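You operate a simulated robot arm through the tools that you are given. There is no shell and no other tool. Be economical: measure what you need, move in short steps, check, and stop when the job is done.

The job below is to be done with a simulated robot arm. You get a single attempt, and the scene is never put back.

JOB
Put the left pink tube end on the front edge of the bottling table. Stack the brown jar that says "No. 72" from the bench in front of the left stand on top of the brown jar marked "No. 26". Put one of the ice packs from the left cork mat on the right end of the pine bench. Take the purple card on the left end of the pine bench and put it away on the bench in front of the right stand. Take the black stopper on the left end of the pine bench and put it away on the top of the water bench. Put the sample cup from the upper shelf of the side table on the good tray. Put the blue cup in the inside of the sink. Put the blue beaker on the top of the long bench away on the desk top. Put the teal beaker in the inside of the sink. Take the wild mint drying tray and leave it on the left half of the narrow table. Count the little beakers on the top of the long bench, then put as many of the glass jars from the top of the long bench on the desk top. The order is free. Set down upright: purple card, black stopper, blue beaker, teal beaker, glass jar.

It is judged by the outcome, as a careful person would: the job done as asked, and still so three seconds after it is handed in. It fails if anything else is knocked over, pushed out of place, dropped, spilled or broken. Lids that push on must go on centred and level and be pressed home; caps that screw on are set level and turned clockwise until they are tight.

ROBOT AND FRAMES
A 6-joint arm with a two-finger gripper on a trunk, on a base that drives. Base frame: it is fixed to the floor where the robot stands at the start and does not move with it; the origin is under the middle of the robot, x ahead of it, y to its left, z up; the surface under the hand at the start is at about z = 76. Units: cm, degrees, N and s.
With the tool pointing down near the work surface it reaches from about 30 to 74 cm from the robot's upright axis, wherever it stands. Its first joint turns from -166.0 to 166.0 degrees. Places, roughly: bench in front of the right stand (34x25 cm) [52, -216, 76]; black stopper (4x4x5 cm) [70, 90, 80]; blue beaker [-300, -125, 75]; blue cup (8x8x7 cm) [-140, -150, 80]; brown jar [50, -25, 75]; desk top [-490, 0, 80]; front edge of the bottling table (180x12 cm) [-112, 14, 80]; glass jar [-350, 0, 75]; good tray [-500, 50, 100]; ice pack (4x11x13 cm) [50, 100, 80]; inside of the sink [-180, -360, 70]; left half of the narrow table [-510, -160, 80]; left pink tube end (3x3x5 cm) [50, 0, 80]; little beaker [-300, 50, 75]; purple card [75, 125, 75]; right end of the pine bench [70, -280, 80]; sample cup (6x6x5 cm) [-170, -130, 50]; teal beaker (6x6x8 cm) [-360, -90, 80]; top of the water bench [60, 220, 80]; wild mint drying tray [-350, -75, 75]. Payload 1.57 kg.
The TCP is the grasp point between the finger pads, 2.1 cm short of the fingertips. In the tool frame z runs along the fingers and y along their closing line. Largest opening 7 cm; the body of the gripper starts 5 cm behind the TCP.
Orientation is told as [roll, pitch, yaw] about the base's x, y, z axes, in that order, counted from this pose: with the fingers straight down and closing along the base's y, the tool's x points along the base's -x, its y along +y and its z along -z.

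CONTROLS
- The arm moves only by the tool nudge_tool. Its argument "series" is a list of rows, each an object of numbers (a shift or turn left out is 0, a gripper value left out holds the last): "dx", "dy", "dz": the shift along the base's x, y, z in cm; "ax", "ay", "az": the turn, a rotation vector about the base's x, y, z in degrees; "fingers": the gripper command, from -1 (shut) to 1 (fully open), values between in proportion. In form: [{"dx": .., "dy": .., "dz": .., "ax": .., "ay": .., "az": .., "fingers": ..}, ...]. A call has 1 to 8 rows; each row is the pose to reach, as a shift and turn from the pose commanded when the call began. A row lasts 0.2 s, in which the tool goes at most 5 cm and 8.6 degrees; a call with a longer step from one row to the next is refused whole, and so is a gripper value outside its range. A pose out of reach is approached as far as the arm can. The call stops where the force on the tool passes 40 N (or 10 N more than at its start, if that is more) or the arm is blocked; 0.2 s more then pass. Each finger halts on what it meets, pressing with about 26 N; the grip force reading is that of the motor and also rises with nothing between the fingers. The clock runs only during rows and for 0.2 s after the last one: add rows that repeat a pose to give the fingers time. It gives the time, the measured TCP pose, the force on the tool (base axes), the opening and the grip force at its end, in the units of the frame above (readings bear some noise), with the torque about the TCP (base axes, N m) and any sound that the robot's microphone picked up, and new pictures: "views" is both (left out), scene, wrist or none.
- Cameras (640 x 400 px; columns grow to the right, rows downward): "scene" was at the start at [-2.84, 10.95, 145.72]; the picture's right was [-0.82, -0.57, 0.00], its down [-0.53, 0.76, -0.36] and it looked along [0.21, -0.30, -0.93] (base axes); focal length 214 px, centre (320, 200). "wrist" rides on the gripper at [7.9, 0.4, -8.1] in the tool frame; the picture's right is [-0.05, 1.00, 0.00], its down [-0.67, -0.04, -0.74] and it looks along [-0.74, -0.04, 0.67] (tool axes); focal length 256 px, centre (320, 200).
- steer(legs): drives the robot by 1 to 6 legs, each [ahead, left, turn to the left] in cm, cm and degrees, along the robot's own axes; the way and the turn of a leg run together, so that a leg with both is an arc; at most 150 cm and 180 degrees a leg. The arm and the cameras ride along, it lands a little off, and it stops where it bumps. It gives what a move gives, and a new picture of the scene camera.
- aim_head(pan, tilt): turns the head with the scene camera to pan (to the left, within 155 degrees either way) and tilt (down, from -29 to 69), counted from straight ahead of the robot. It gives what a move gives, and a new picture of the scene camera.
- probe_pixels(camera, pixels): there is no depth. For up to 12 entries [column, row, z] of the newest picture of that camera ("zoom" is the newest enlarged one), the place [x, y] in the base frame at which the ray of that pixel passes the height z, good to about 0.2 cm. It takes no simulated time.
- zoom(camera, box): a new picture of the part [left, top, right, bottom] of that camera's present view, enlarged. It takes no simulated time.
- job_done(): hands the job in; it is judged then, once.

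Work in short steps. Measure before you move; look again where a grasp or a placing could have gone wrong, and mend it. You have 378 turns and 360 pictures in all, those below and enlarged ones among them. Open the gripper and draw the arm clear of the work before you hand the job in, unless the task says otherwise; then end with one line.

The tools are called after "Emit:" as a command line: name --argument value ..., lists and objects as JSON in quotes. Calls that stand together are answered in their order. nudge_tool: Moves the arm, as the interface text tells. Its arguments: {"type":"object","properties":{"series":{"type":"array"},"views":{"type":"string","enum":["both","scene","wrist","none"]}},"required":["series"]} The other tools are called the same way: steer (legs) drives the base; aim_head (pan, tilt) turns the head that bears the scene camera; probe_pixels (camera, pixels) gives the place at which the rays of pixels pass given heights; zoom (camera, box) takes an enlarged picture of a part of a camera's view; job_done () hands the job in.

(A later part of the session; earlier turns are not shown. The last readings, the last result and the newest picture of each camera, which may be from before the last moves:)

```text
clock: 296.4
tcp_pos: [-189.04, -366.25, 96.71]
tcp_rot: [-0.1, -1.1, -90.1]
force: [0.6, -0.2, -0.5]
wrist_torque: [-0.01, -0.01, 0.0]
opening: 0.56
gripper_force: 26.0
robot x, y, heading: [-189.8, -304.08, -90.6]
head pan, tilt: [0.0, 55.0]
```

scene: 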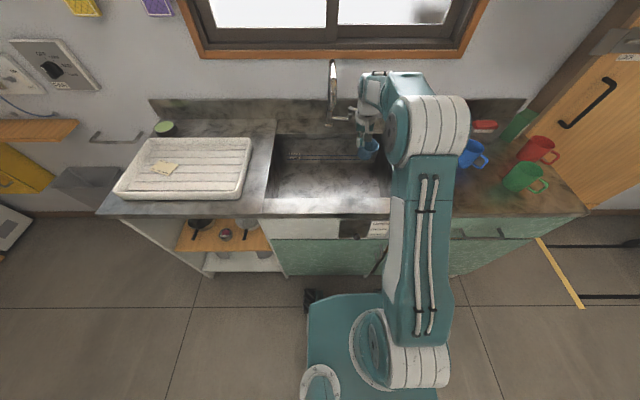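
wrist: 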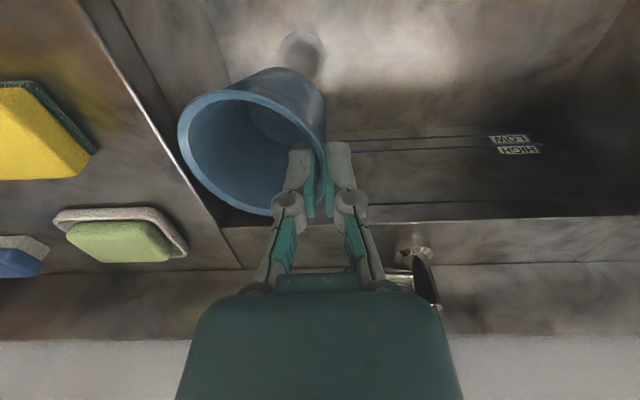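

Cup is within the basin outline. Lower further, then slowly to contact.

Emit:
nudge_tool --series '[{"dz": -4.5}, {"dz": -9}, {"dz": -13.5}, {"dz": -16.5}, {"dz": -18.5}]' --views "wrist"

```text
clock: 297.6
tcp_pos: [-189.17, -365.94, 78.02]
tcp_rot: [-0.2, -0.8, -90.1]
force: [0.6, 0.1, -0.7]
wrist_torque: [-0.01, -0.04, 0.0]
opening: 0.59
gripper_force: 26.1
robot x, y, heading: [-189.57, -304.4, -90.4]
head pan, tilt: [0.0, 55.0]
```

wrist: 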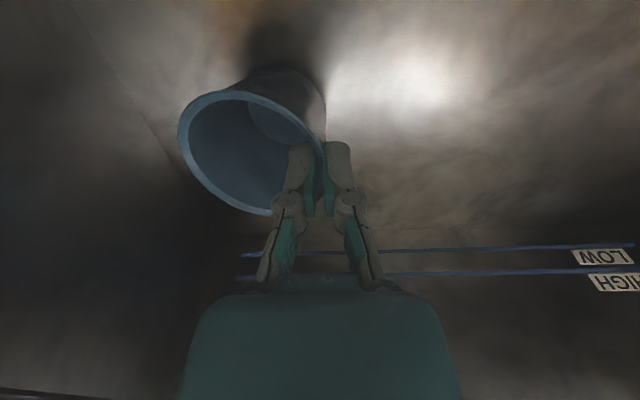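

Emit:
nudge_tool --series '[{"dz": -1}, {"dz": -2}, {"dz": -3}, {"dz": -4}, {"dz": -5}, {"dz": -6}, {"dz": -7}]' --views "wrist"

```text
clock: 299.1
tcp_pos: [-189.25, -366.05, 72.52]
tcp_rot: [-0.2, -1.0, -90.3]
force: [-3.0, 3.3, 15.8]
wrist_torque: [0.16, 0.79, -0.19]
opening: 0.71
gripper_force: 25.5
robot x, y, heading: [-189.84, -303.93, -90.1]
head pan, tilt: [0.0, 55.0]
stopped in row 7: the force on the tool passed its limit at 53 N (the readings are from after the stop); the commanded pose is now the measured one
```

wrist: 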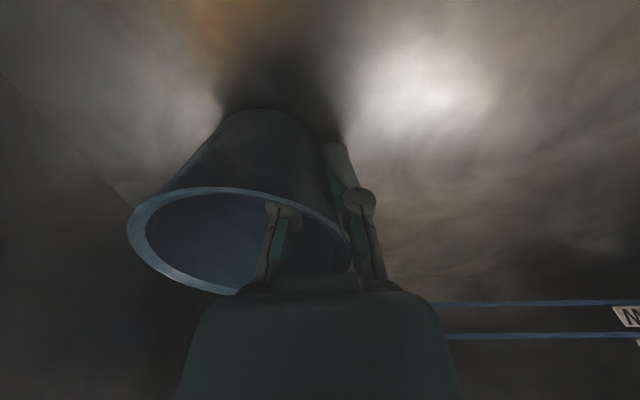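

The cup bottomed out and slid up the fingers. I release it gently and lift out vertically.

Emit:
nudge_tool --series '[{"dz": 0.2, "fingers": -0.8}, {"dz": 0.2, "fingers": -0.5}, {"dz": 0.2, "fingers": -0.3}, {"dz": 0.2, "fingers": -0.3}, {"dz": 0.2, "fingers": -0.3}]' --views "wrist"

```text
clock: 300.3
tcp_pos: [-189.2, -365.76, 72.62]
tcp_rot: [-0.2, -1.0, -90.2]
force: [-0.1, -0.1, -1.4]
wrist_torque: [0.01, -0.02, 0.03]
opening: 2.45
gripper_force: 0.1
robot x, y, heading: [-189.96, -304.12, -90.3]
head pan, tilt: [0.0, 55.0]
```

wrist: 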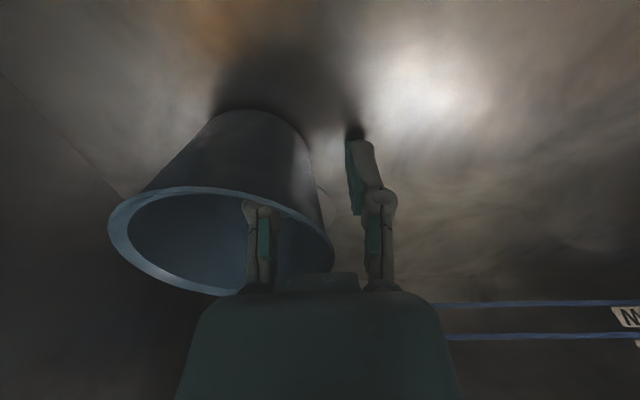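

Emit:
nudge_tool --series '[{"dz": 3}, {"dz": 7}, {"dz": 11.5}, {"dz": 16}, {"dz": 20.5}, {"dz": 25}, {"dz": 29.5}, {"dz": 34}]' --views "wrist"

```text
clock: 302.1
tcp_pos: [-189.02, -365.85, 106.69]
tcp_rot: [-0.1, -0.9, -90.2]
force: [-0.5, -0.2, -0.8]
wrist_torque: [0.01, -0.02, 0.01]
opening: 2.45
gripper_force: 0.1
robot x, y, heading: [-189.74, -304.04, -90.5]
head pan, tilt: [0.0, 55.0]
```

wrist: 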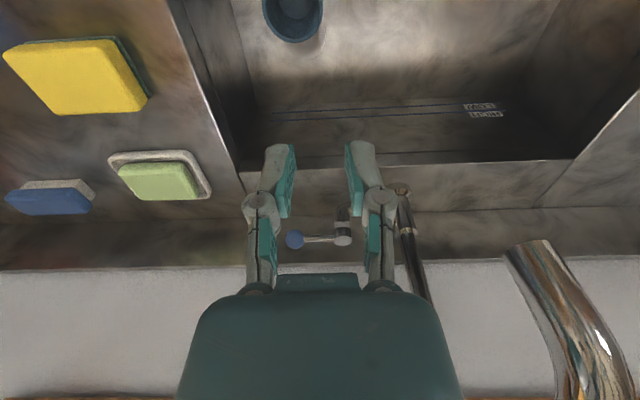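

Blue cup stands in the sink. Next the sample cup: retract, back off, and return to the side table's back.

Emit:
nudge_tool --series '[{"dy": 4, "dz": 2}, {"dy": 8.5, "dz": 4}, {"dy": 13, "dz": 5}, {"dy": 17.5, "dz": 5}, {"dy": 20, "dz": 5}]' --views "none"

Emit:
steer --legs '[[-60, -20, 0.3], [0, 0, 90], [0, 103, 0]]'

Emit:
aim_head --pan 0 --tilt 60

```text
clock: 303.3
tcp_pos: [-189.21, -346.04, 111.33]
tcp_rot: [-0.2, -1.0, -90.2]
force: [-0.2, -0.3, 0.0]
wrist_torque: [-0.02, 0.01, 0.0]
opening: 2.42
gripper_force: 0.1
robot x, y, heading: [-189.51, -304.13, -90.2]
head pan, tilt: [0.0, 55.0]
```

```text
clock: 315.4
tcp_pos: [-167.7, -142.36, 111.45]
tcp_rot: [-0.1, -1.0, 0.6]
force: [-0.3, -0.3, 0.1]
wrist_torque: [0.0, 0.02, 0.02]
opening: 2.46
gripper_force: 0.0
robot x, y, heading: [-209.79, -143.27, 0.3]
head pan, tilt: [0.0, 55.0]
```

scene: 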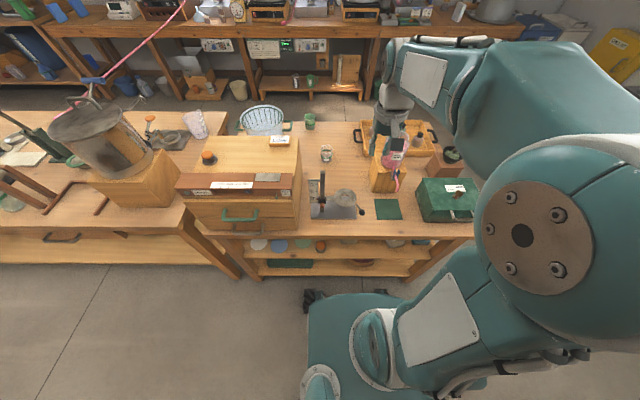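

```text
clock: 316.1
tcp_pos: [-167.64, -142.26, 111.43]
tcp_rot: [-0.2, -1.0, 0.5]
force: [-0.3, 1.5, -0.7]
wrist_torque: [0.01, -0.01, -0.03]
opening: 2.45
gripper_force: 0.0
robot x, y, heading: [-209.92, -143.51, 0.4]
head pan, tilt: [0.0, 60.0]
```

scene: 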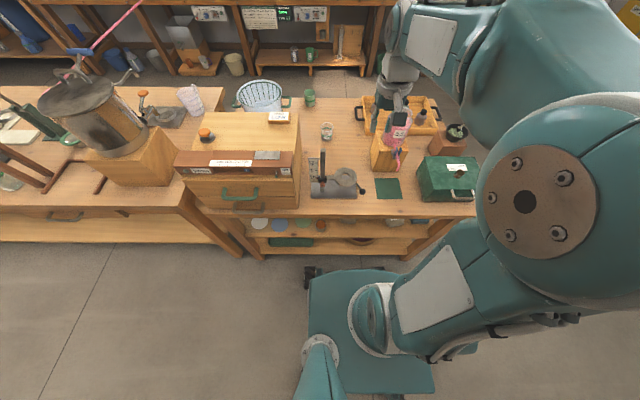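

Emit:
zoom --camera "scene" --box '[230, 190, 470, 270]'

Emit:
probe_pixels --camera "scene" --pixels '[[321, 227, 52], [396, 222, 50], [360, 255, 30], [330, 217, 76], [360, 233, 48]]'

```text
2.67 times, centred on (350, 230) of scene
```

zoom: 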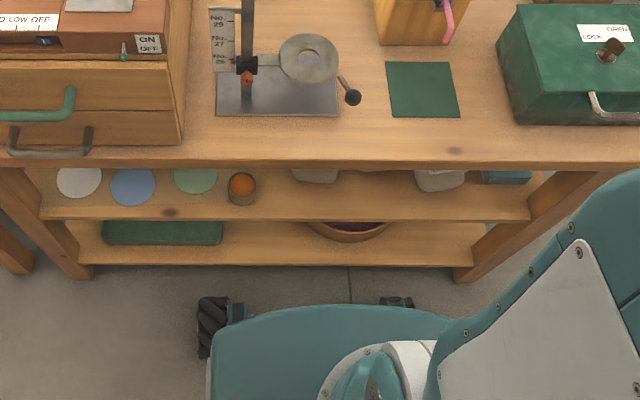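

```text
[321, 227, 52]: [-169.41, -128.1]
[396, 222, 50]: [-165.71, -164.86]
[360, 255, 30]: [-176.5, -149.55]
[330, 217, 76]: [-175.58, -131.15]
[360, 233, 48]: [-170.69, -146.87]
```

The orange-filled cup at ≈(-169,-128) near the shelf edge matches. I back up 22 cm and lower the hand behind the table for a wrist view.

Emit:
steer --legs '[[-22, 8, 0]]'

Emit:
nudge_tool --series '[{"dx": -2, "dy": 2, "dz": -4}, {"dx": -2, "dy": 4, "dz": -8}, {"dx": -2, "dy": 6, "dz": -12}, {"dx": -2, "dy": 6, "dz": -17}, {"dx": -2, "dy": 6, "dz": -22}, {"dx": -2, "dy": 6, "dz": -27}, {"dx": -2, "dy": 6, "dz": -32}, {"dx": -2, "dy": 6, "dz": -36}]' --views "both"

```text
clock: 317.9
tcp_pos: [-189.81, -134.71, 111.35]
tcp_rot: [-0.1, -1.0, 0.3]
force: [-0.2, 0.1, 0.5]
wrist_torque: [-0.02, 0.03, 0.01]
opening: 2.46
gripper_force: 0.1
robot x, y, heading: [-231.42, -135.24, 0.2]
head pan, tilt: [0.0, 60.0]
```

scene: 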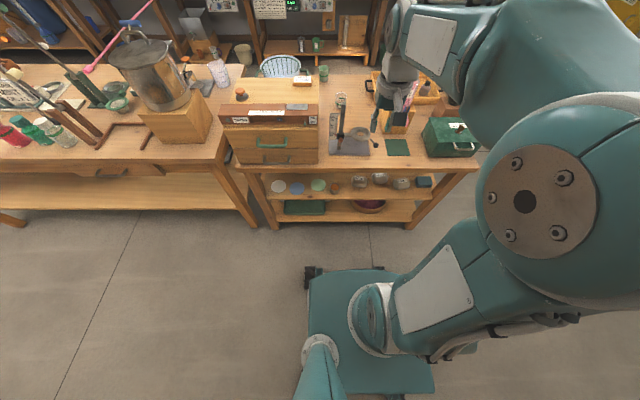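

```text
clock: 319.7
tcp_pos: [-191.84, -128.32, 75.87]
tcp_rot: [-0.2, -1.0, 0.2]
force: [0.5, -0.5, 0.1]
wrist_torque: [-0.01, 0.01, 0.03]
opening: 2.44
gripper_force: 0.1
robot x, y, heading: [-231.89, -135.22, 0.3]
head pan, tilt: [0.0, 60.0]
```

scene: 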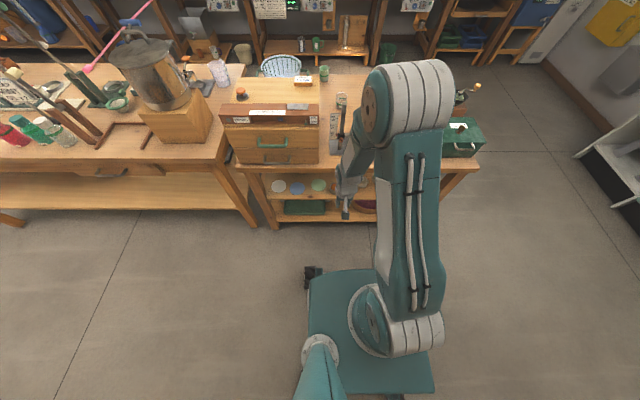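
wrist: 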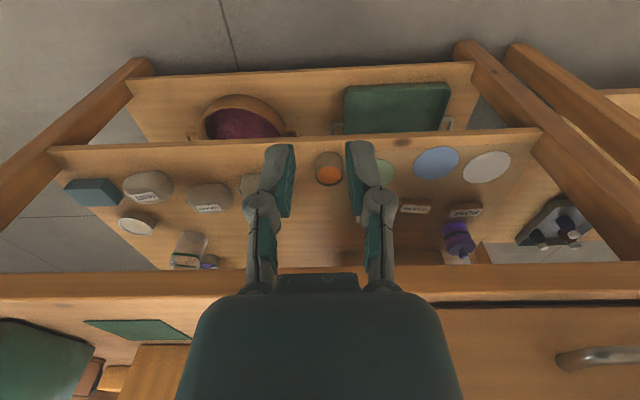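

Emit:
zoom --camera "wrist" --box '[60, 130, 340, 280]'

Emit:
zoom --camera "wrist" --box '[280, 130, 540, 280]'

```text
2.29 times, centred on (200, 205) of wrist
```

zoom: 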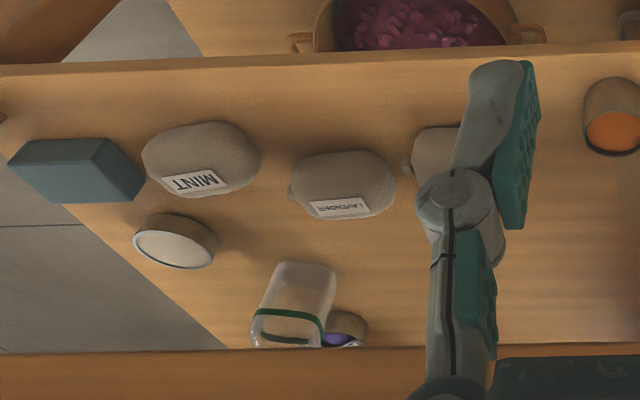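

```text
2.46 times, centred on (410, 205) of wrist
```

zoom: 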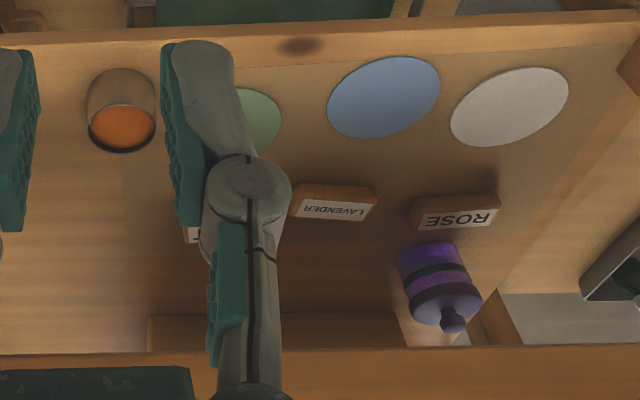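

Emit:
zoom --camera "wrist" --box '[160, 215, 250, 275]'

Emit:
zoom --camera "wrist" --box '[290, 140, 370, 200]'

Emit:
probe_pixels --camera "wrist" --pixels '[[328, 176, 53], [328, 155, 49], [210, 260, 53], [190, 262, 56], [138, 226, 52], [140, 152, 49], [330, 131, 48]]'

```text
6.67 times, centred on (205, 245) of wrist
```

zoom: 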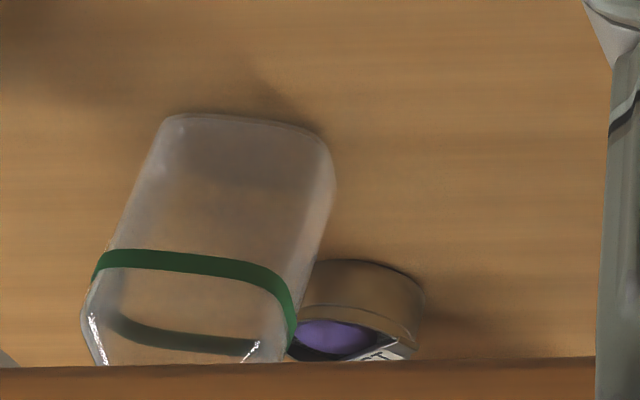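

```text
6.67 times, centred on (330, 170) of wrist
```

zoom: 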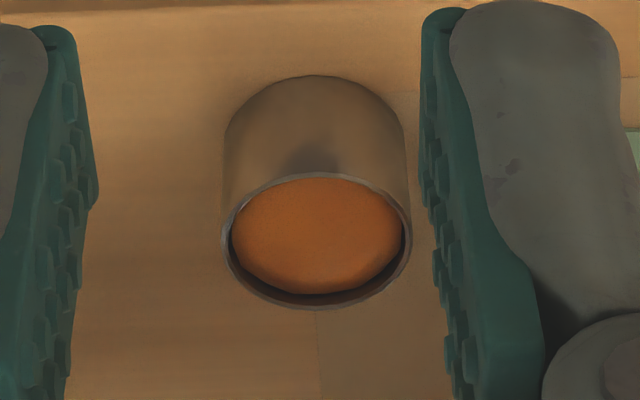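

```text
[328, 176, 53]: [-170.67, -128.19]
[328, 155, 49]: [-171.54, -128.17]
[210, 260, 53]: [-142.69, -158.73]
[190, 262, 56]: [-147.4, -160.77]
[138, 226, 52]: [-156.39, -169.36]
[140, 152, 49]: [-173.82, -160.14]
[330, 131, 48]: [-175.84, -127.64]
```

The orange-filled cup (≈4.8 cm wide, at (-170.7,-128)) is the sample cup. I'll use a 45° forward-tilted hand. Tilt now, opening the fingers, while lowering a bit.

Emit:
nudge_tool --series '[{"ay": -8, "fingers": 1}, {"ay": -16, "dz": -2}, {"ay": -24, "dz": -5}, {"ay": -32, "dz": -8}, {"ay": -40, "dz": -11}, {"ay": -45, "dz": -14}, {"ay": -45, "dz": -16}, {"ay": -45, "dz": -16}]' --views "both"

```text
clock: 321.5
tcp_pos: [-192.08, -128.6, 59.49]
tcp_rot: [-0.5, -45.9, 0.3]
force: [-0.3, 0.4, 0.5]
wrist_torque: [0.0, -0.01, -0.04]
opening: 7.0
gripper_force: 0.0
out of reach, approached as far as the arm can: row 2
robot x, y, heading: [-231.92, -135.61, 0.2]
head pan, tilt: [0.0, 60.0]
```

scene: 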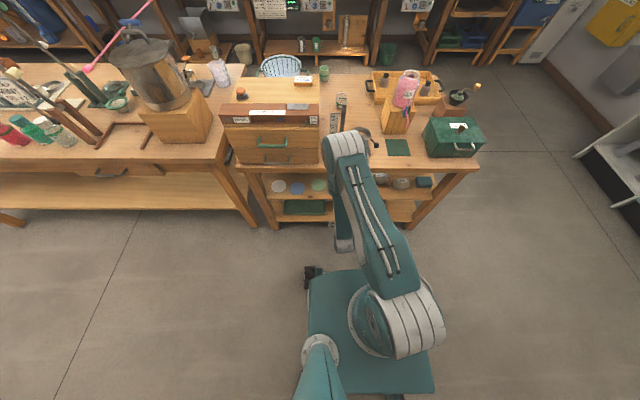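
wrist: 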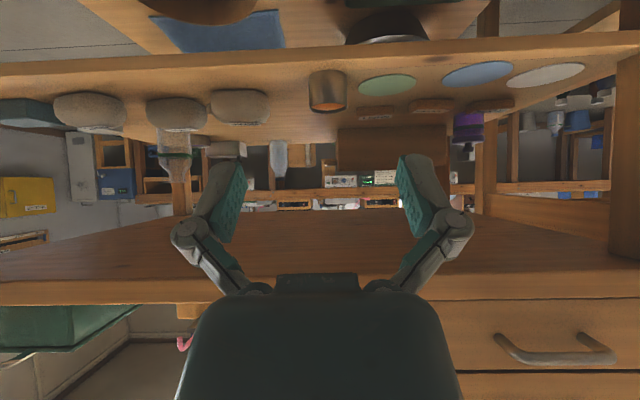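

Emit:
zoom --camera "wrist" --box '[280, 50, 380, 130]'

Emit:
probe_pixels --camera "wrist" --pixels '[[327, 72, 46], [327, 72, 47], [327, 72, 48], [327, 111, 51], [327, 111, 52], [327, 111, 53], [309, 90, 50], [346, 90, 50], [327, 45, 48], [268, 108, 52], [358, 85, 48]]'

```text
5.00 times, centred on (330, 90) of wrist
```

zoom: 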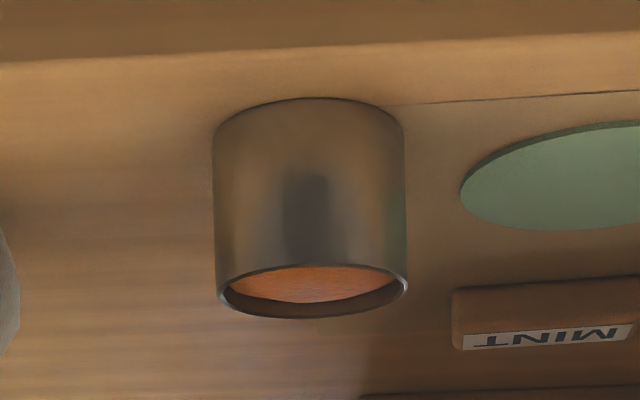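

```text
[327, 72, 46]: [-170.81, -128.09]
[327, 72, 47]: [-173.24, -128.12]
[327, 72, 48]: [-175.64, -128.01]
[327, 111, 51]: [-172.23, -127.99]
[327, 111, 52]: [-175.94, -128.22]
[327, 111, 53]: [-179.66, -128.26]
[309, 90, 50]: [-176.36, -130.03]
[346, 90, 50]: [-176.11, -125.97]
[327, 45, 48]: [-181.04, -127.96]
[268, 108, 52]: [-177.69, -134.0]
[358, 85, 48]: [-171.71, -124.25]
```

Cup: centre (-170.8,-128.1), base ≈46.4, rim ≈50.4. I approach along the tilted tool axis.

Emit:
nudge_tool --series '[{"dx": 4.5, "dy": 0.4, "dz": -1}, {"dx": 9, "dy": 0.4, "dz": -2}, {"dx": 13.5, "dy": 0.4, "dz": -2.7}, {"dx": 15.5, "dy": 0.4, "dz": -4.5}, {"dx": 15.5, "dy": 0.4, "dz": -4.5}]' --views "wrist"

```text
clock: 322.7
tcp_pos: [-176.3, -128.21, 54.81]
tcp_rot: [-0.6, -46.0, 0.5]
force: [-0.4, 0.3, 0.2]
wrist_torque: [0.01, 0.03, 0.0]
opening: 6.99
gripper_force: 0.0
robot x, y, heading: [-231.84, -135.25, 0.1]
head pan, tilt: [0.0, 60.0]
```

wrist: 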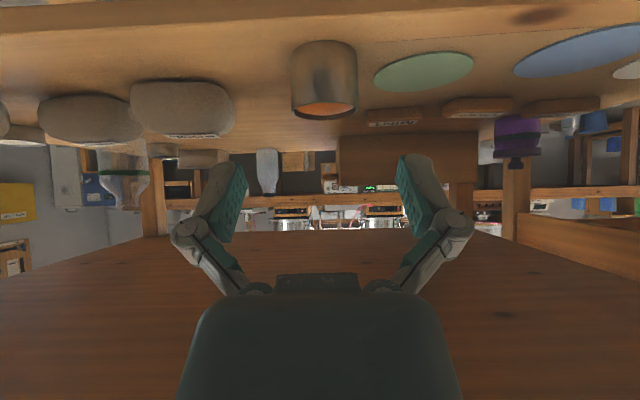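

Aligned. Advance diagonally: dx +5.6, dz −5.7.

Emit:
nudge_tool --series '[{"dx": 2, "dz": -2}, {"dx": 4, "dz": -4}, {"dx": 5.6, "dz": -5.7}, {"dx": 5.6, "dz": -5.7}]' --views "wrist"

```text
clock: 323.7
tcp_pos: [-170.69, -128.16, 49.06]
tcp_rot: [-0.5, -46.0, 0.4]
force: [0.2, -0.6, 0.5]
wrist_torque: [0.03, 0.0, -0.01]
opening: 6.98
gripper_force: 0.0
robot x, y, heading: [-231.77, -135.44, 0.1]
head pan, tilt: [0.0, 60.0]
```

wrist: 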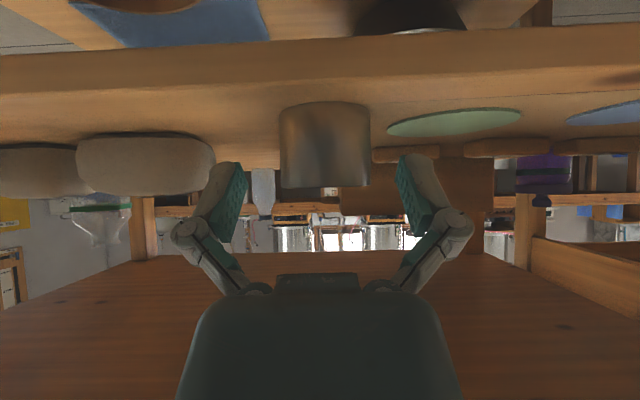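

The cup appears slightly deeper and lower: centre ≈-169, spanning z 45.4–49.2. I go 1.5 further and 0.8 lower, then close.

Emit:
nudge_tool --series '[{"dx": 0.8, "dz": -0.4}, {"dx": 1.5, "dz": -0.8}, {"dx": 1.5, "dz": -0.8, "fingers": 0}, {"dx": 1.5, "dz": -0.8, "fingers": -1}, {"dx": 1.5, "dz": -0.8, "fingers": -1}, {"dx": 1.5, "dz": -0.8, "fingers": -1}]' --views "wrist"

```text
clock: 325.1
tcp_pos: [-169.14, -128.13, 48.27]
tcp_rot: [-0.6, -46.1, 0.4]
force: [-0.2, -0.5, 1.0]
wrist_torque: [0.04, -0.01, 0.0]
opening: 0.0
gripper_force: 26.1
robot x, y, heading: [-231.52, -135.47, 0.2]
head pan, tilt: [0.0, 60.0]
```

wrist: 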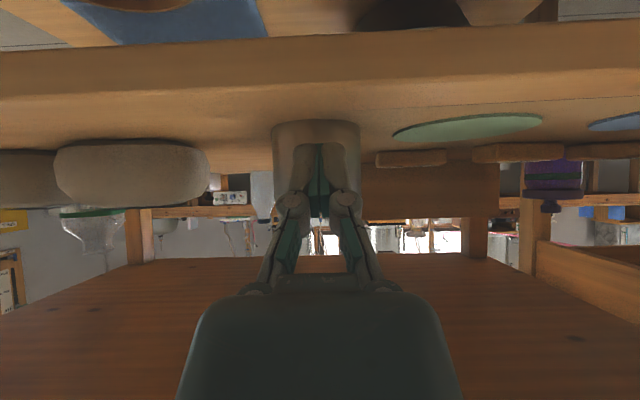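

Fingers closed in front of the cup and nudged it back slightly. I back off, reopen, and re-measure.

Emit:
nudge_tool --series '[{"dx": -2, "dz": 2}, {"dx": -4, "dz": 4, "fingers": 1}, {"dx": -4, "dz": 4, "fingers": 1}, {"dx": -4, "dz": 4, "fingers": 1}]' --views "wrist"

Emit:
zoom --camera "wrist" --box '[260, 60, 400, 180]'

```text
clock: 326.1
tcp_pos: [-173.27, -128.22, 52.37]
tcp_rot: [-0.6, -46.0, 0.5]
force: [0.3, -0.4, 0.2]
wrist_torque: [-0.01, -0.01, 0.0]
opening: 7.02
gripper_force: 0.1
robot x, y, heading: [-231.69, -135.16, 0.4]
head pan, tilt: [0.0, 60.0]
```

wrist: 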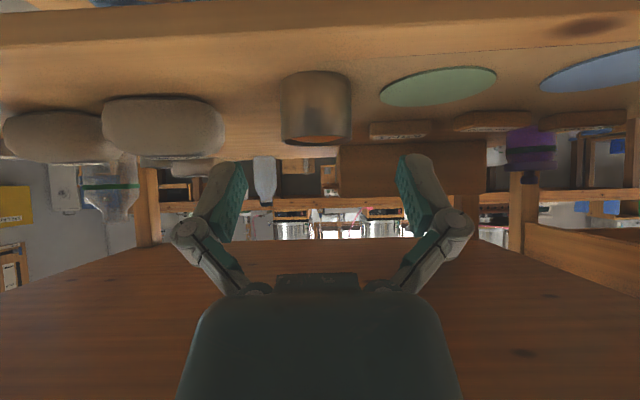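

```text
3.33 times, centred on (330, 120) of wrist
```

zoom: 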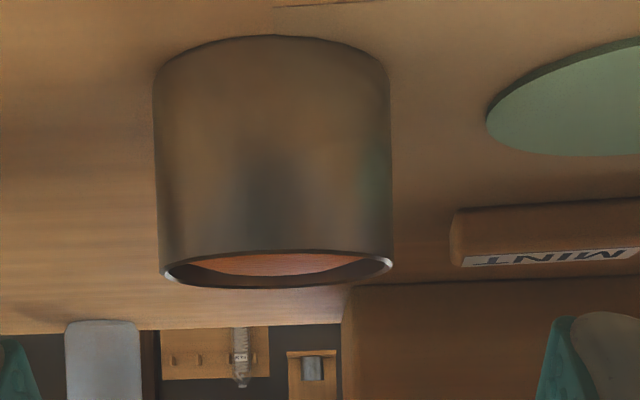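

Re-triangulated: cup Ø≈5.4, centre ≈(-165,y?), z 45.3–49.3. I check its y.

Emit:
probe_pixels --camera "wrist" --pixels '[[316, 136, 49.3], [280, 136, 49.3], [351, 136, 49.3], [316, 146, 49.3], [316, 71, 45.3]]'

Emit:
nudge_tool --series '[{"dx": 2.2, "dy": -0.3}, {"dx": 4.4, "dy": -0.6}, {"dx": 4.4, "dy": -0.6}]' --views "wrist"

```text
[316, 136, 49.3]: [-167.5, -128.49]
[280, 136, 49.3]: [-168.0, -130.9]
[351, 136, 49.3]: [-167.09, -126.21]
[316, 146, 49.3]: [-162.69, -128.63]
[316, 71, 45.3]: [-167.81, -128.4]
```

```text
clock: 326.9
tcp_pos: [-168.99, -128.72, 52.51]
tcp_rot: [-0.5, -46.0, 0.4]
force: [-0.7, 0.0, 0.4]
wrist_torque: [0.0, -0.01, -0.01]
opening: 7.02
gripper_force: 0.1
robot x, y, heading: [-231.74, -135.17, 0.3]
head pan, tilt: [0.0, 60.0]
```

wrist: 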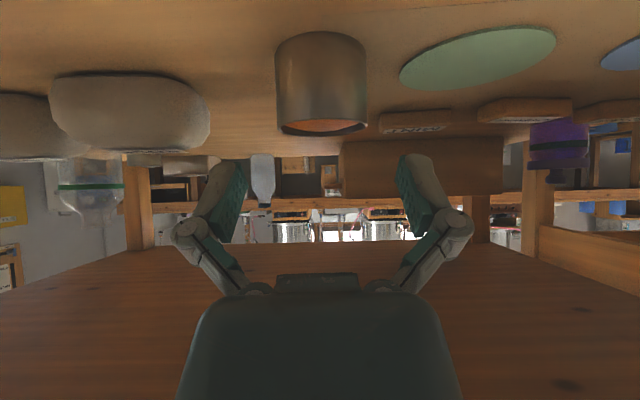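

Consistent: centre (-165.1,-128.5). Advance along the axis astride the cup and close gently.

Emit:
nudge_tool --series '[{"dx": 1.5, "dy": 0.2, "dz": -1.5}, {"dx": 3, "dy": 0.2, "dz": -3}, {"dx": 4.2, "dy": 0.2, "dz": -4.2}, {"dx": 4.2, "dy": 0.2, "dz": -4.2}]' --views "wrist"

```text
clock: 327.9
tcp_pos: [-164.58, -128.28, 48.09]
tcp_rot: [-0.5, -45.9, 0.4]
force: [0.7, -0.4, 0.5]
wrist_torque: [-0.01, -0.02, -0.01]
opening: 7.0
gripper_force: 0.1
robot x, y, heading: [-231.82, -135.23, -0.0]
head pan, tilt: [0.0, 60.0]
```

wrist: 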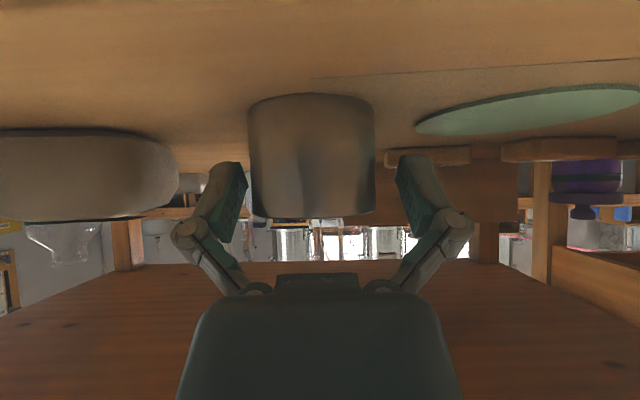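

The cup now sits between the fingers (128 px wide). Centre dy −0.3 and close.

Emit:
nudge_tool --series '[{"dy": -0.3}, {"dy": -0.3, "fingers": 0.5}, {"dy": -0.3, "fingers": 0}, {"dy": -0.3, "fingers": -1}, {"dy": -0.3, "fingers": -1}]' --views "wrist"

```text
clock: 329.1
tcp_pos: [-164.64, -128.68, 48.18]
tcp_rot: [-0.5, -46.0, 0.4]
force: [-1.3, -0.7, 4.4]
wrist_torque: [0.07, -0.02, 0.05]
opening: 5.27
gripper_force: 25.9
robot x, y, heading: [-231.77, -135.27, -0.1]
head pan, tilt: [0.0, 60.0]
```

wrist: 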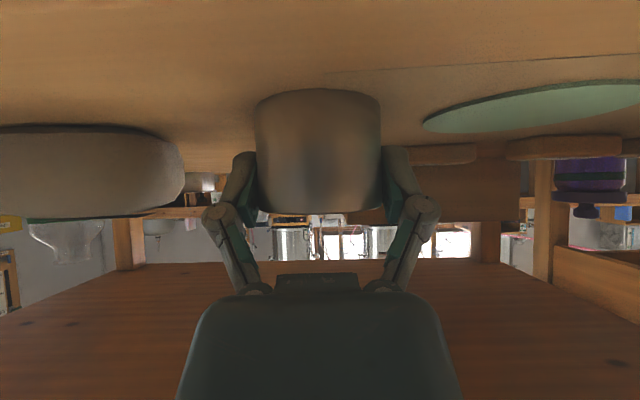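

Gripped (5.27). Lift 3 cm and withdraw horizontally.

Emit:
nudge_tool --series '[{"dz": 1}, {"dz": 3}, {"dx": -3, "dz": 4.5}, {"dx": -7, "dz": 5.5}, {"dx": -11.5, "dz": 6}, {"dx": -16, "dz": 7}, {"dx": -20, "dz": 9}, {"dx": -20, "dz": 9}]' --views "wrist"

```text
clock: 330.9
tcp_pos: [-184.78, -128.71, 57.07]
tcp_rot: [-0.4, -46.0, 0.5]
force: [0.8, -0.7, -0.9]
wrist_torque: [-0.03, -0.02, 0.01]
opening: 5.22
gripper_force: 26.0
robot x, y, heading: [-231.65, -135.44, -0.1]
head pan, tilt: [0.0, 60.0]
```

wrist: 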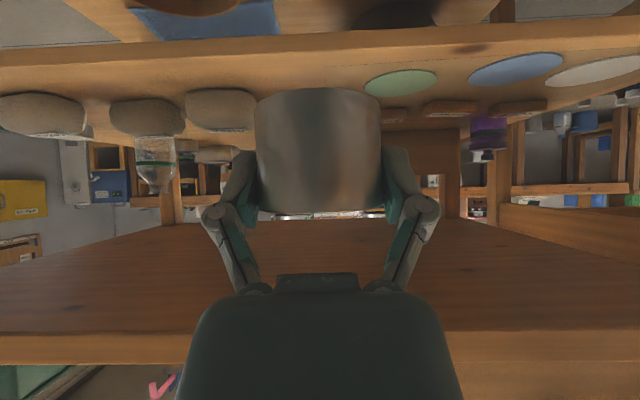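

Held level. Raise to z≈105 keeping the tilt.

Emit:
nudge_tool --series '[{"dx": -2, "dz": 4.5}, {"dx": -4, "dz": 9}, {"dx": -4, "dz": 14}, {"dx": -4, "dz": 19}, {"dx": -4, "dz": 24}, {"dx": -4, "dz": 29}, {"dx": -4, "dz": 34}, {"dx": -4, "dz": 39}]' --views "none"

Emit:
nudge_tool --series '[{"dz": 5}, {"dz": 9}]' --views "wrist"

Emit:
aim_head --pan 150 --tilt 30

Emit:
aim_head --pan -150 --tilt 30

```text
clock: 332.7
tcp_pos: [-188.56, -129.03, 96.03]
tcp_rot: [-0.4, -46.0, 0.5]
force: [1.1, 0.5, -1.0]
wrist_torque: [0.01, 0.02, 0.0]
opening: 5.23
gripper_force: 26.5
robot x, y, heading: [-232.0, -135.28, 0.4]
head pan, tilt: [0.0, 60.0]
```

```text
clock: 333.3
tcp_pos: [-188.57, -128.86, 105.21]
tcp_rot: [-6.6, -47.2, 8.0]
force: [-2.0, 0.6, -2.6]
wrist_torque: [0.03, -0.12, -0.09]
opening: 5.25
gripper_force: 26.9
robot x, y, heading: [-231.93, -135.06, 0.2]
head pan, tilt: [0.0, 60.0]
```

wrist: 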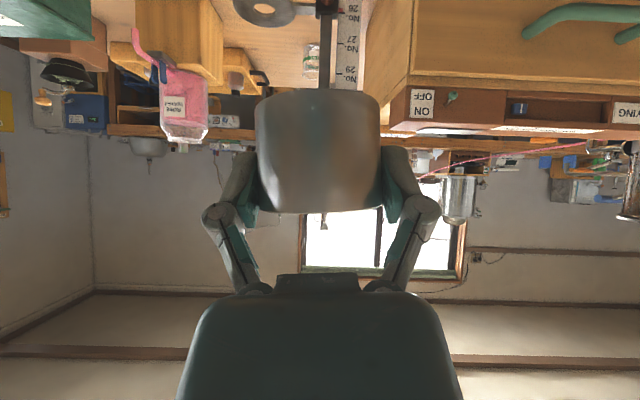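

```text
clock: 335.6
tcp_pos: [-188.56, -129.07, 105.21]
tcp_rot: [-6.6, -47.2, 8.0]
force: [0.6, 0.9, -0.3]
wrist_torque: [-0.03, -0.01, -0.02]
opening: 5.25
gripper_force: 26.6
robot x, y, heading: [-231.75, -135.46, -0.2]
head pan, tilt: [150.0, 30.0]
```

scene: 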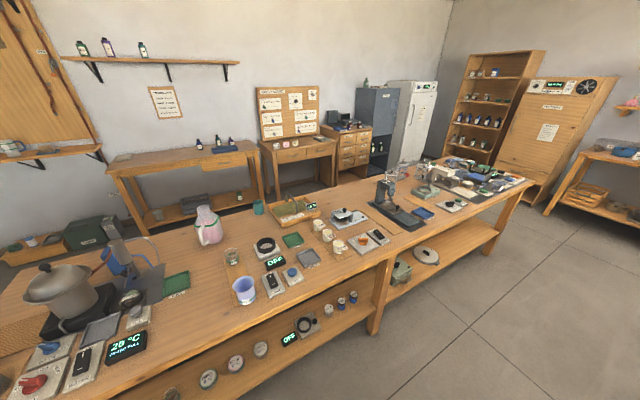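

```text
clock: 339.7
tcp_pos: [-188.56, -128.99, 105.2]
tcp_rot: [-6.5, -47.2, 7.9]
force: [0.2, -0.1, -1.4]
wrist_torque: [-0.01, 0.02, 0.0]
opening: 5.25
gripper_force: 26.4
robot x, y, heading: [-231.62, -135.84, 0.0]
head pan, tilt: [-150.0, 30.0]
```

scene: 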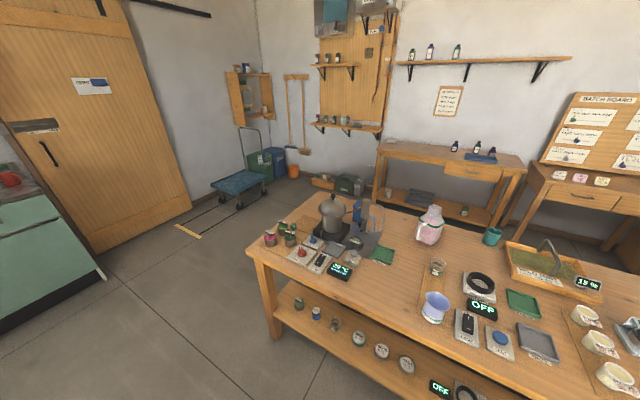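

The wrist hit a limit at z=105 (≈5° off). I lower 7 cm and restore the orientation.

Emit:
nudge_tool --series '[{"dz": -4, "ax": 2, "ay": 0.6, "az": -1.6}, {"dz": -7, "ax": 4.2, "ay": 1.2, "az": -3.2}, {"dz": -7, "ax": 4.2, "ay": 1.2, "az": -3.2}]' --views "none"

```text
clock: 340.5
tcp_pos: [-188.61, -128.74, 97.92]
tcp_rot: [5.3, -44.6, -7.0]
force: [0.1, 0.1, -1.4]
wrist_torque: [0.01, -0.02, -0.01]
opening: 5.26
gripper_force: 26.1
robot x, y, heading: [-231.88, -135.28, -0.1]
head pan, tilt: [-150.0, 30.0]
```

The commanded pose had remained level, so I undo that rotation.

Emit:
nudge_tool --series '[{"ax": -4.2, "ay": -1.2, "az": 3.2}, {"ax": -4.2, "ay": -1.2, "az": 3.2}]' --views "none"

Emit:
steer --legs '[[0, -110, 0], [0, 0, 90], [0, 0, 90]]'

```text
clock: 341.1
tcp_pos: [-188.5, -128.86, 98.06]
tcp_rot: [-0.4, -46.1, 0.5]
force: [0.1, 0.2, -0.8]
wrist_torque: [0.0, 0.02, 0.03]
opening: 5.23
gripper_force: 26.4
robot x, y, heading: [-231.53, -135.31, -0.1]
head pan, tilt: [-150.0, 30.0]
```

```text
clock: 354.4
tcp_pos: [-275.25, -251.22, 98.11]
tcp_rot: [-0.5, -46.1, 179.5]
force: [-0.6, -0.5, -1.3]
wrist_torque: [0.02, -0.02, 0.05]
opening: 5.26
gripper_force: 26.0
robot x, y, heading: [-231.56, -245.38, 179.1]
head pan, tilt: [-150.0, 30.0]
```

scene: 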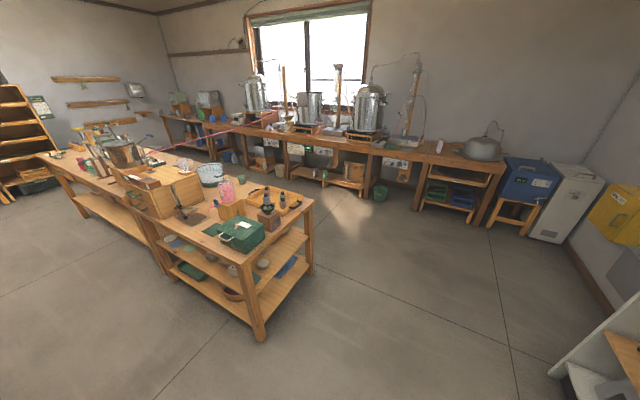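

Look ahead before driving down the aisle.

Emit:
aim_head --pan -15 --tilt 25

```text
clock: 356.5
tcp_pos: [-275.19, -251.17, 98.02]
tcp_rot: [-0.5, -46.0, 179.5]
force: [-0.6, 0.1, -1.6]
wrist_torque: [-0.02, 0.0, 0.0]
opening: 5.29
gripper_force: 26.3
robot x, y, heading: [-231.61, -245.49, 179.0]
head pan, tilt: [-15.0, 25.0]
```

scene: 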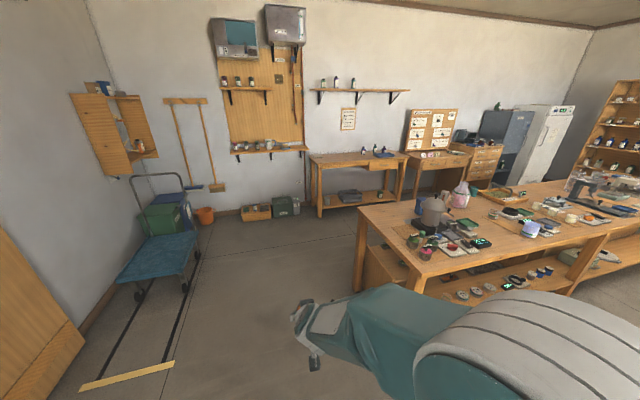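

Emit:
probe_pixels --camera "scene" --pixels '[[360, 212, 76], [448, 182, 76], [355, 290, 0], [200, 270, 0], [322, 215, 0], [185, 290, 5], [310, 155, 76], [408, 155, 76], [408, 163, 76]]'

```text
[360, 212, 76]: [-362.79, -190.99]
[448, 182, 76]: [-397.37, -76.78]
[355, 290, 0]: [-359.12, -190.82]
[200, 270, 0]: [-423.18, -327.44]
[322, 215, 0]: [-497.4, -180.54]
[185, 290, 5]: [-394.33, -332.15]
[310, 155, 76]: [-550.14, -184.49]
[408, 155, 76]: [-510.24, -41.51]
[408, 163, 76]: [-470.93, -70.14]
```

Aisle behind the long bench is ~130 cm wide. Drive to (-425,-245), then right to y≈-100, and look.

Emit:
steer --legs '[[100, 0, 0.5], [90, 0, 0.5], [0, -135, 0]]'

Emit:
aim_head --pan -40 --tilt 30

```text
clock: 372.4
tcp_pos: [-471.04, -122.03, 98.11]
tcp_rot: [-0.6, -45.9, -177.9]
force: [0.3, -0.4, -1.3]
wrist_torque: [-0.03, 0.0, -0.01]
opening: 5.28
gripper_force: 26.4
robot x, y, heading: [-427.97, -114.53, -178.2]
head pan, tilt: [-15.0, 25.0]
```

scene: 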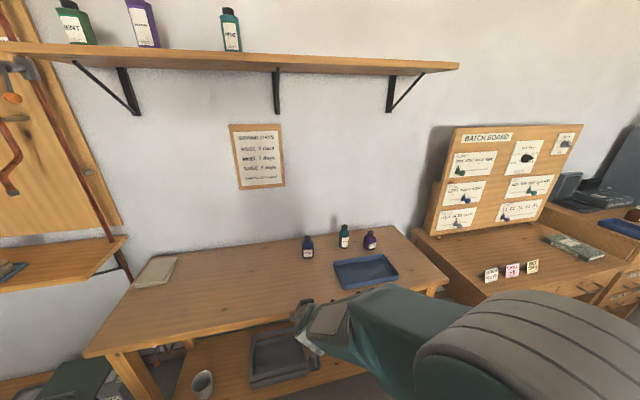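

```text
clock: 373.3
tcp_pos: [-471.01, -121.99, 98.0]
tcp_rot: [-0.5, -46.0, -178.0]
force: [-0.6, 1.1, -0.9]
wrist_torque: [0.05, -0.05, 0.05]
opening: 5.22
gripper_force: 26.3
robot x, y, heading: [-427.75, -114.18, -178.3]
head pan, tilt: [-40.0, 30.0]
```

scene: 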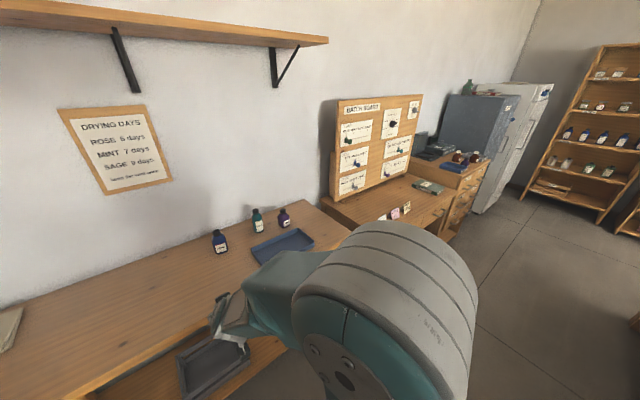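

The good tray (blue, with cups) is on the drawer cabinet beyond the desk. I back off 15 cm and drive right to face it.

Emit:
steer --legs '[[-15, 0, -1.8], [0, -80, 0], [0, -75, 0]]'

Emit:
aim_head --pan 0 --tilt 35

```text
clock: 382.2
tcp_pos: [-456.22, 33.32, 98.11]
tcp_rot: [-0.7, -46.0, -179.4]
force: [-0.3, -0.7, -1.7]
wrist_torque: [0.01, 0.0, -0.02]
opening: 5.27
gripper_force: 26.2
robot x, y, heading: [-413.01, 40.18, -179.8]
head pan, tilt: [-40.0, 30.0]
```

scene: 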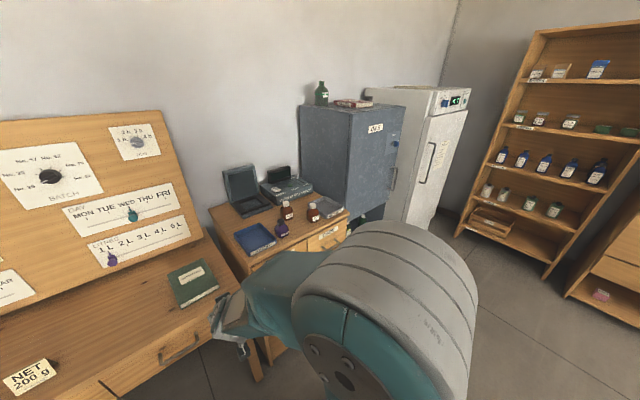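

```text
clock: 383.3
tcp_pos: [-456.24, 33.51, 98.08]
tcp_rot: [-0.5, -46.0, -179.4]
force: [0.0, -0.2, -1.4]
wrist_torque: [0.02, -0.03, 0.01]
opening: 5.24
gripper_force: 26.2
robot x, y, heading: [-412.74, 40.55, -180.0]
head pan, tilt: [0.0, 35.0]
```

scene: 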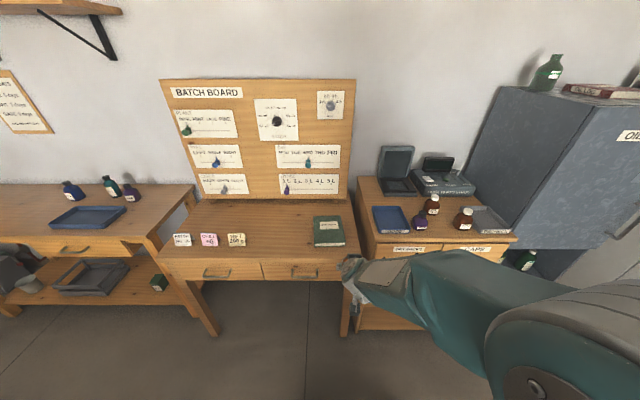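

Emit:
zoom --camera "scene" --box '[350, 140, 530, 270]'

```text
3.08 times, centred on (440, 205) of scene
```

zoom: 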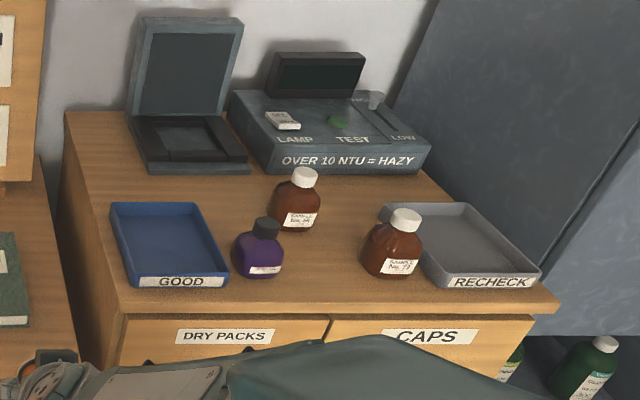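

The blue tray is labelled GOOD and empty. I probe it.

Emit:
probe_pixels --camera "zoom" --pixels '[[118, 205, 97], [200, 203, 97], [230, 270, 97], [135, 285, 97], [175, 240, 97], [175, 240, 100], [255, 275, 97], [290, 225, 97], [118, 312, 97]]'

```text
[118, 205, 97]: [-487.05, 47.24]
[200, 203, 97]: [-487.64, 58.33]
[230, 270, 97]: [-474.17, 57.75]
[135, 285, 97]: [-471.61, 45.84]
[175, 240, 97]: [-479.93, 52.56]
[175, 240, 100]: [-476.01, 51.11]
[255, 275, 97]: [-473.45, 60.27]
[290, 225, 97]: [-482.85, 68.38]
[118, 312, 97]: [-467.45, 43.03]
```

Emit:
nudge_tool --series '[{"dy": 4}, {"dy": 8}]' --views "both"

```text
clock: 383.9
tcp_pos: [-456.21, 41.72, 97.95]
tcp_rot: [0.2, -46.1, 179.3]
force: [-0.5, 0.3, -2.0]
wrist_torque: [0.02, 0.01, -0.03]
opening: 5.24
gripper_force: 26.0
robot x, y, heading: [-412.86, 40.14, -179.8]
head pan, tilt: [0.0, 35.0]
```

scene: 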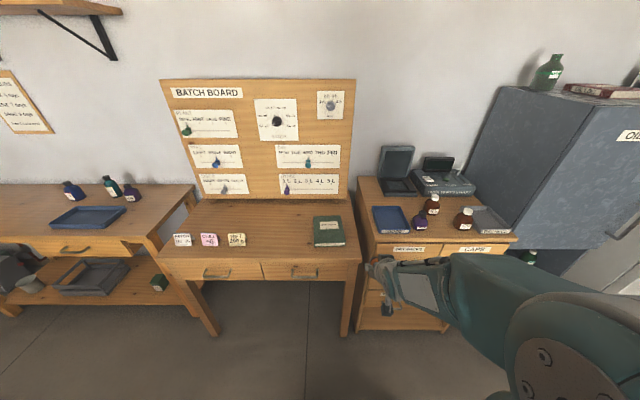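
wrist: 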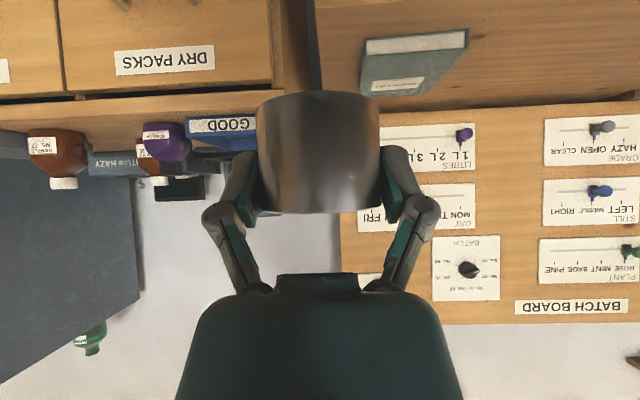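

Emit:
probe_pixels --camera "wrist" --pixels '[[222, 117, 86], [222, 117, 88], [222, 117, 90], [222, 117, 92], [222, 117, 94]]'

Emit:
probe_pixels --camera "scene" --pixels '[[395, 233, 86], [395, 233, 88], [395, 233, 90], [395, 233, 92], [395, 233, 94]]'

```text
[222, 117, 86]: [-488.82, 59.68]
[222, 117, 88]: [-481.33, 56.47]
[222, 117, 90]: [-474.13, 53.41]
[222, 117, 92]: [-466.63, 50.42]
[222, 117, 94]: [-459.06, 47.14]
```

```text
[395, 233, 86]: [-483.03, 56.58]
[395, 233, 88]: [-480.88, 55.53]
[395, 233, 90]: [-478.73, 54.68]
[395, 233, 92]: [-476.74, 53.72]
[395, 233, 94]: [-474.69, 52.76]
```

Tray floor is ≈88, centre ≈(-490,56). I drive ahead 17 and right 13.

Emit:
steer --legs '[[0, -13, 0], [17, 0, 0]]'

Emit:
nudge_tool --series '[{"dx": -2}, {"dx": -4}]' --views "both"

Emit:
zoom --camera "scene" --box '[280, 140, 440, 270]'

```text
clock: 386.2
tcp_pos: [-472.99, 55.21, 97.84]
tcp_rot: [-0.2, -46.0, -179.6]
force: [0.8, 1.6, -0.6]
wrist_torque: [-0.02, 0.03, 0.01]
opening: 5.22
gripper_force: 26.0
robot x, y, heading: [-429.85, 53.58, -179.9]
head pan, tilt: [0.0, 35.0]
```

scene: 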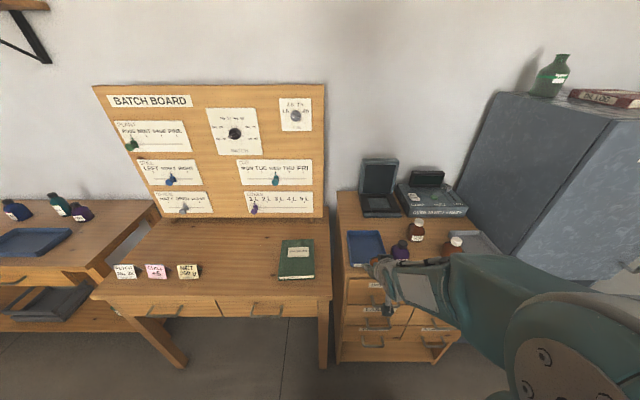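

```text
clock: 386.8
tcp_pos: [-476.9, 55.19, 97.84]
tcp_rot: [-0.3, -45.9, -179.4]
force: [0.5, -1.1, -0.2]
wrist_torque: [-0.04, -0.05, -0.01]
opening: 5.23
gripper_force: 25.9
robot x, y, heading: [-429.32, 53.51, -179.7]
head pan, tilt: [0.0, 35.0]
```

scene: 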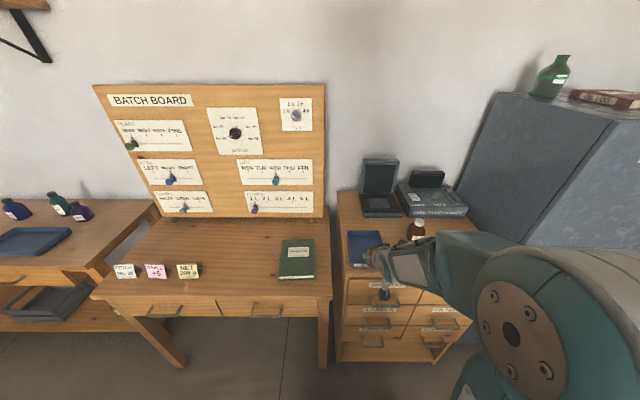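
wrist: 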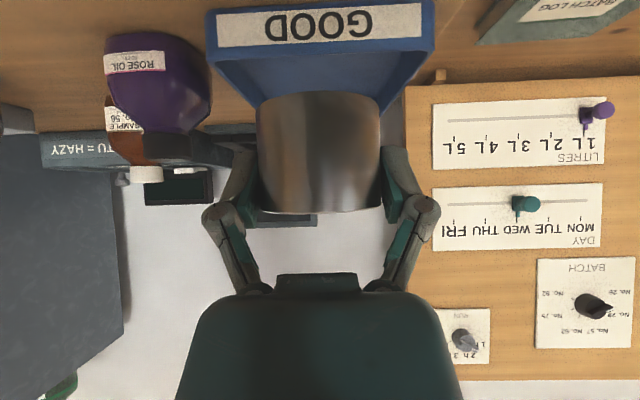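

```text
3.08 times, centred on (360, 205) of scene
```

zoom: 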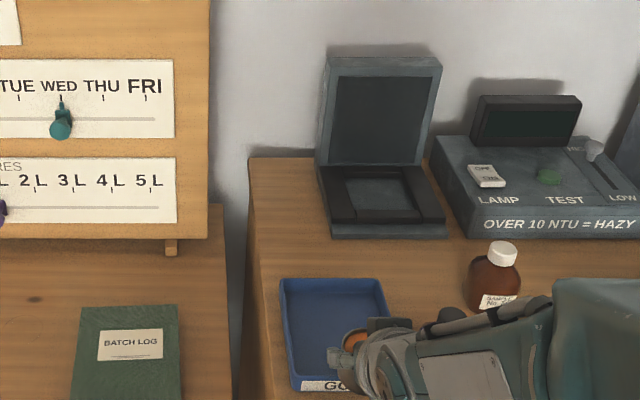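

Emit:
probe_pixels --camera "wrist" --pixels '[[210, 85, 92], [210, 100, 93], [207, 30, 89], [432, 20, 89], [250, 105, 90], [393, 100, 90], [157, 38, 88], [160, 50, 88], [212, 8, 88], [430, 8, 88]]'

```text
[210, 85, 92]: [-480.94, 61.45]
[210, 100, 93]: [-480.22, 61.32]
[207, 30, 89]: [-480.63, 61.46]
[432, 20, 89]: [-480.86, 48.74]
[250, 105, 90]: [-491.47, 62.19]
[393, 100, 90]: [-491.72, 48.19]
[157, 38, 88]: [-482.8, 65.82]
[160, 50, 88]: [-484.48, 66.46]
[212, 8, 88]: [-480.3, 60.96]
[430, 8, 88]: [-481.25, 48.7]
```

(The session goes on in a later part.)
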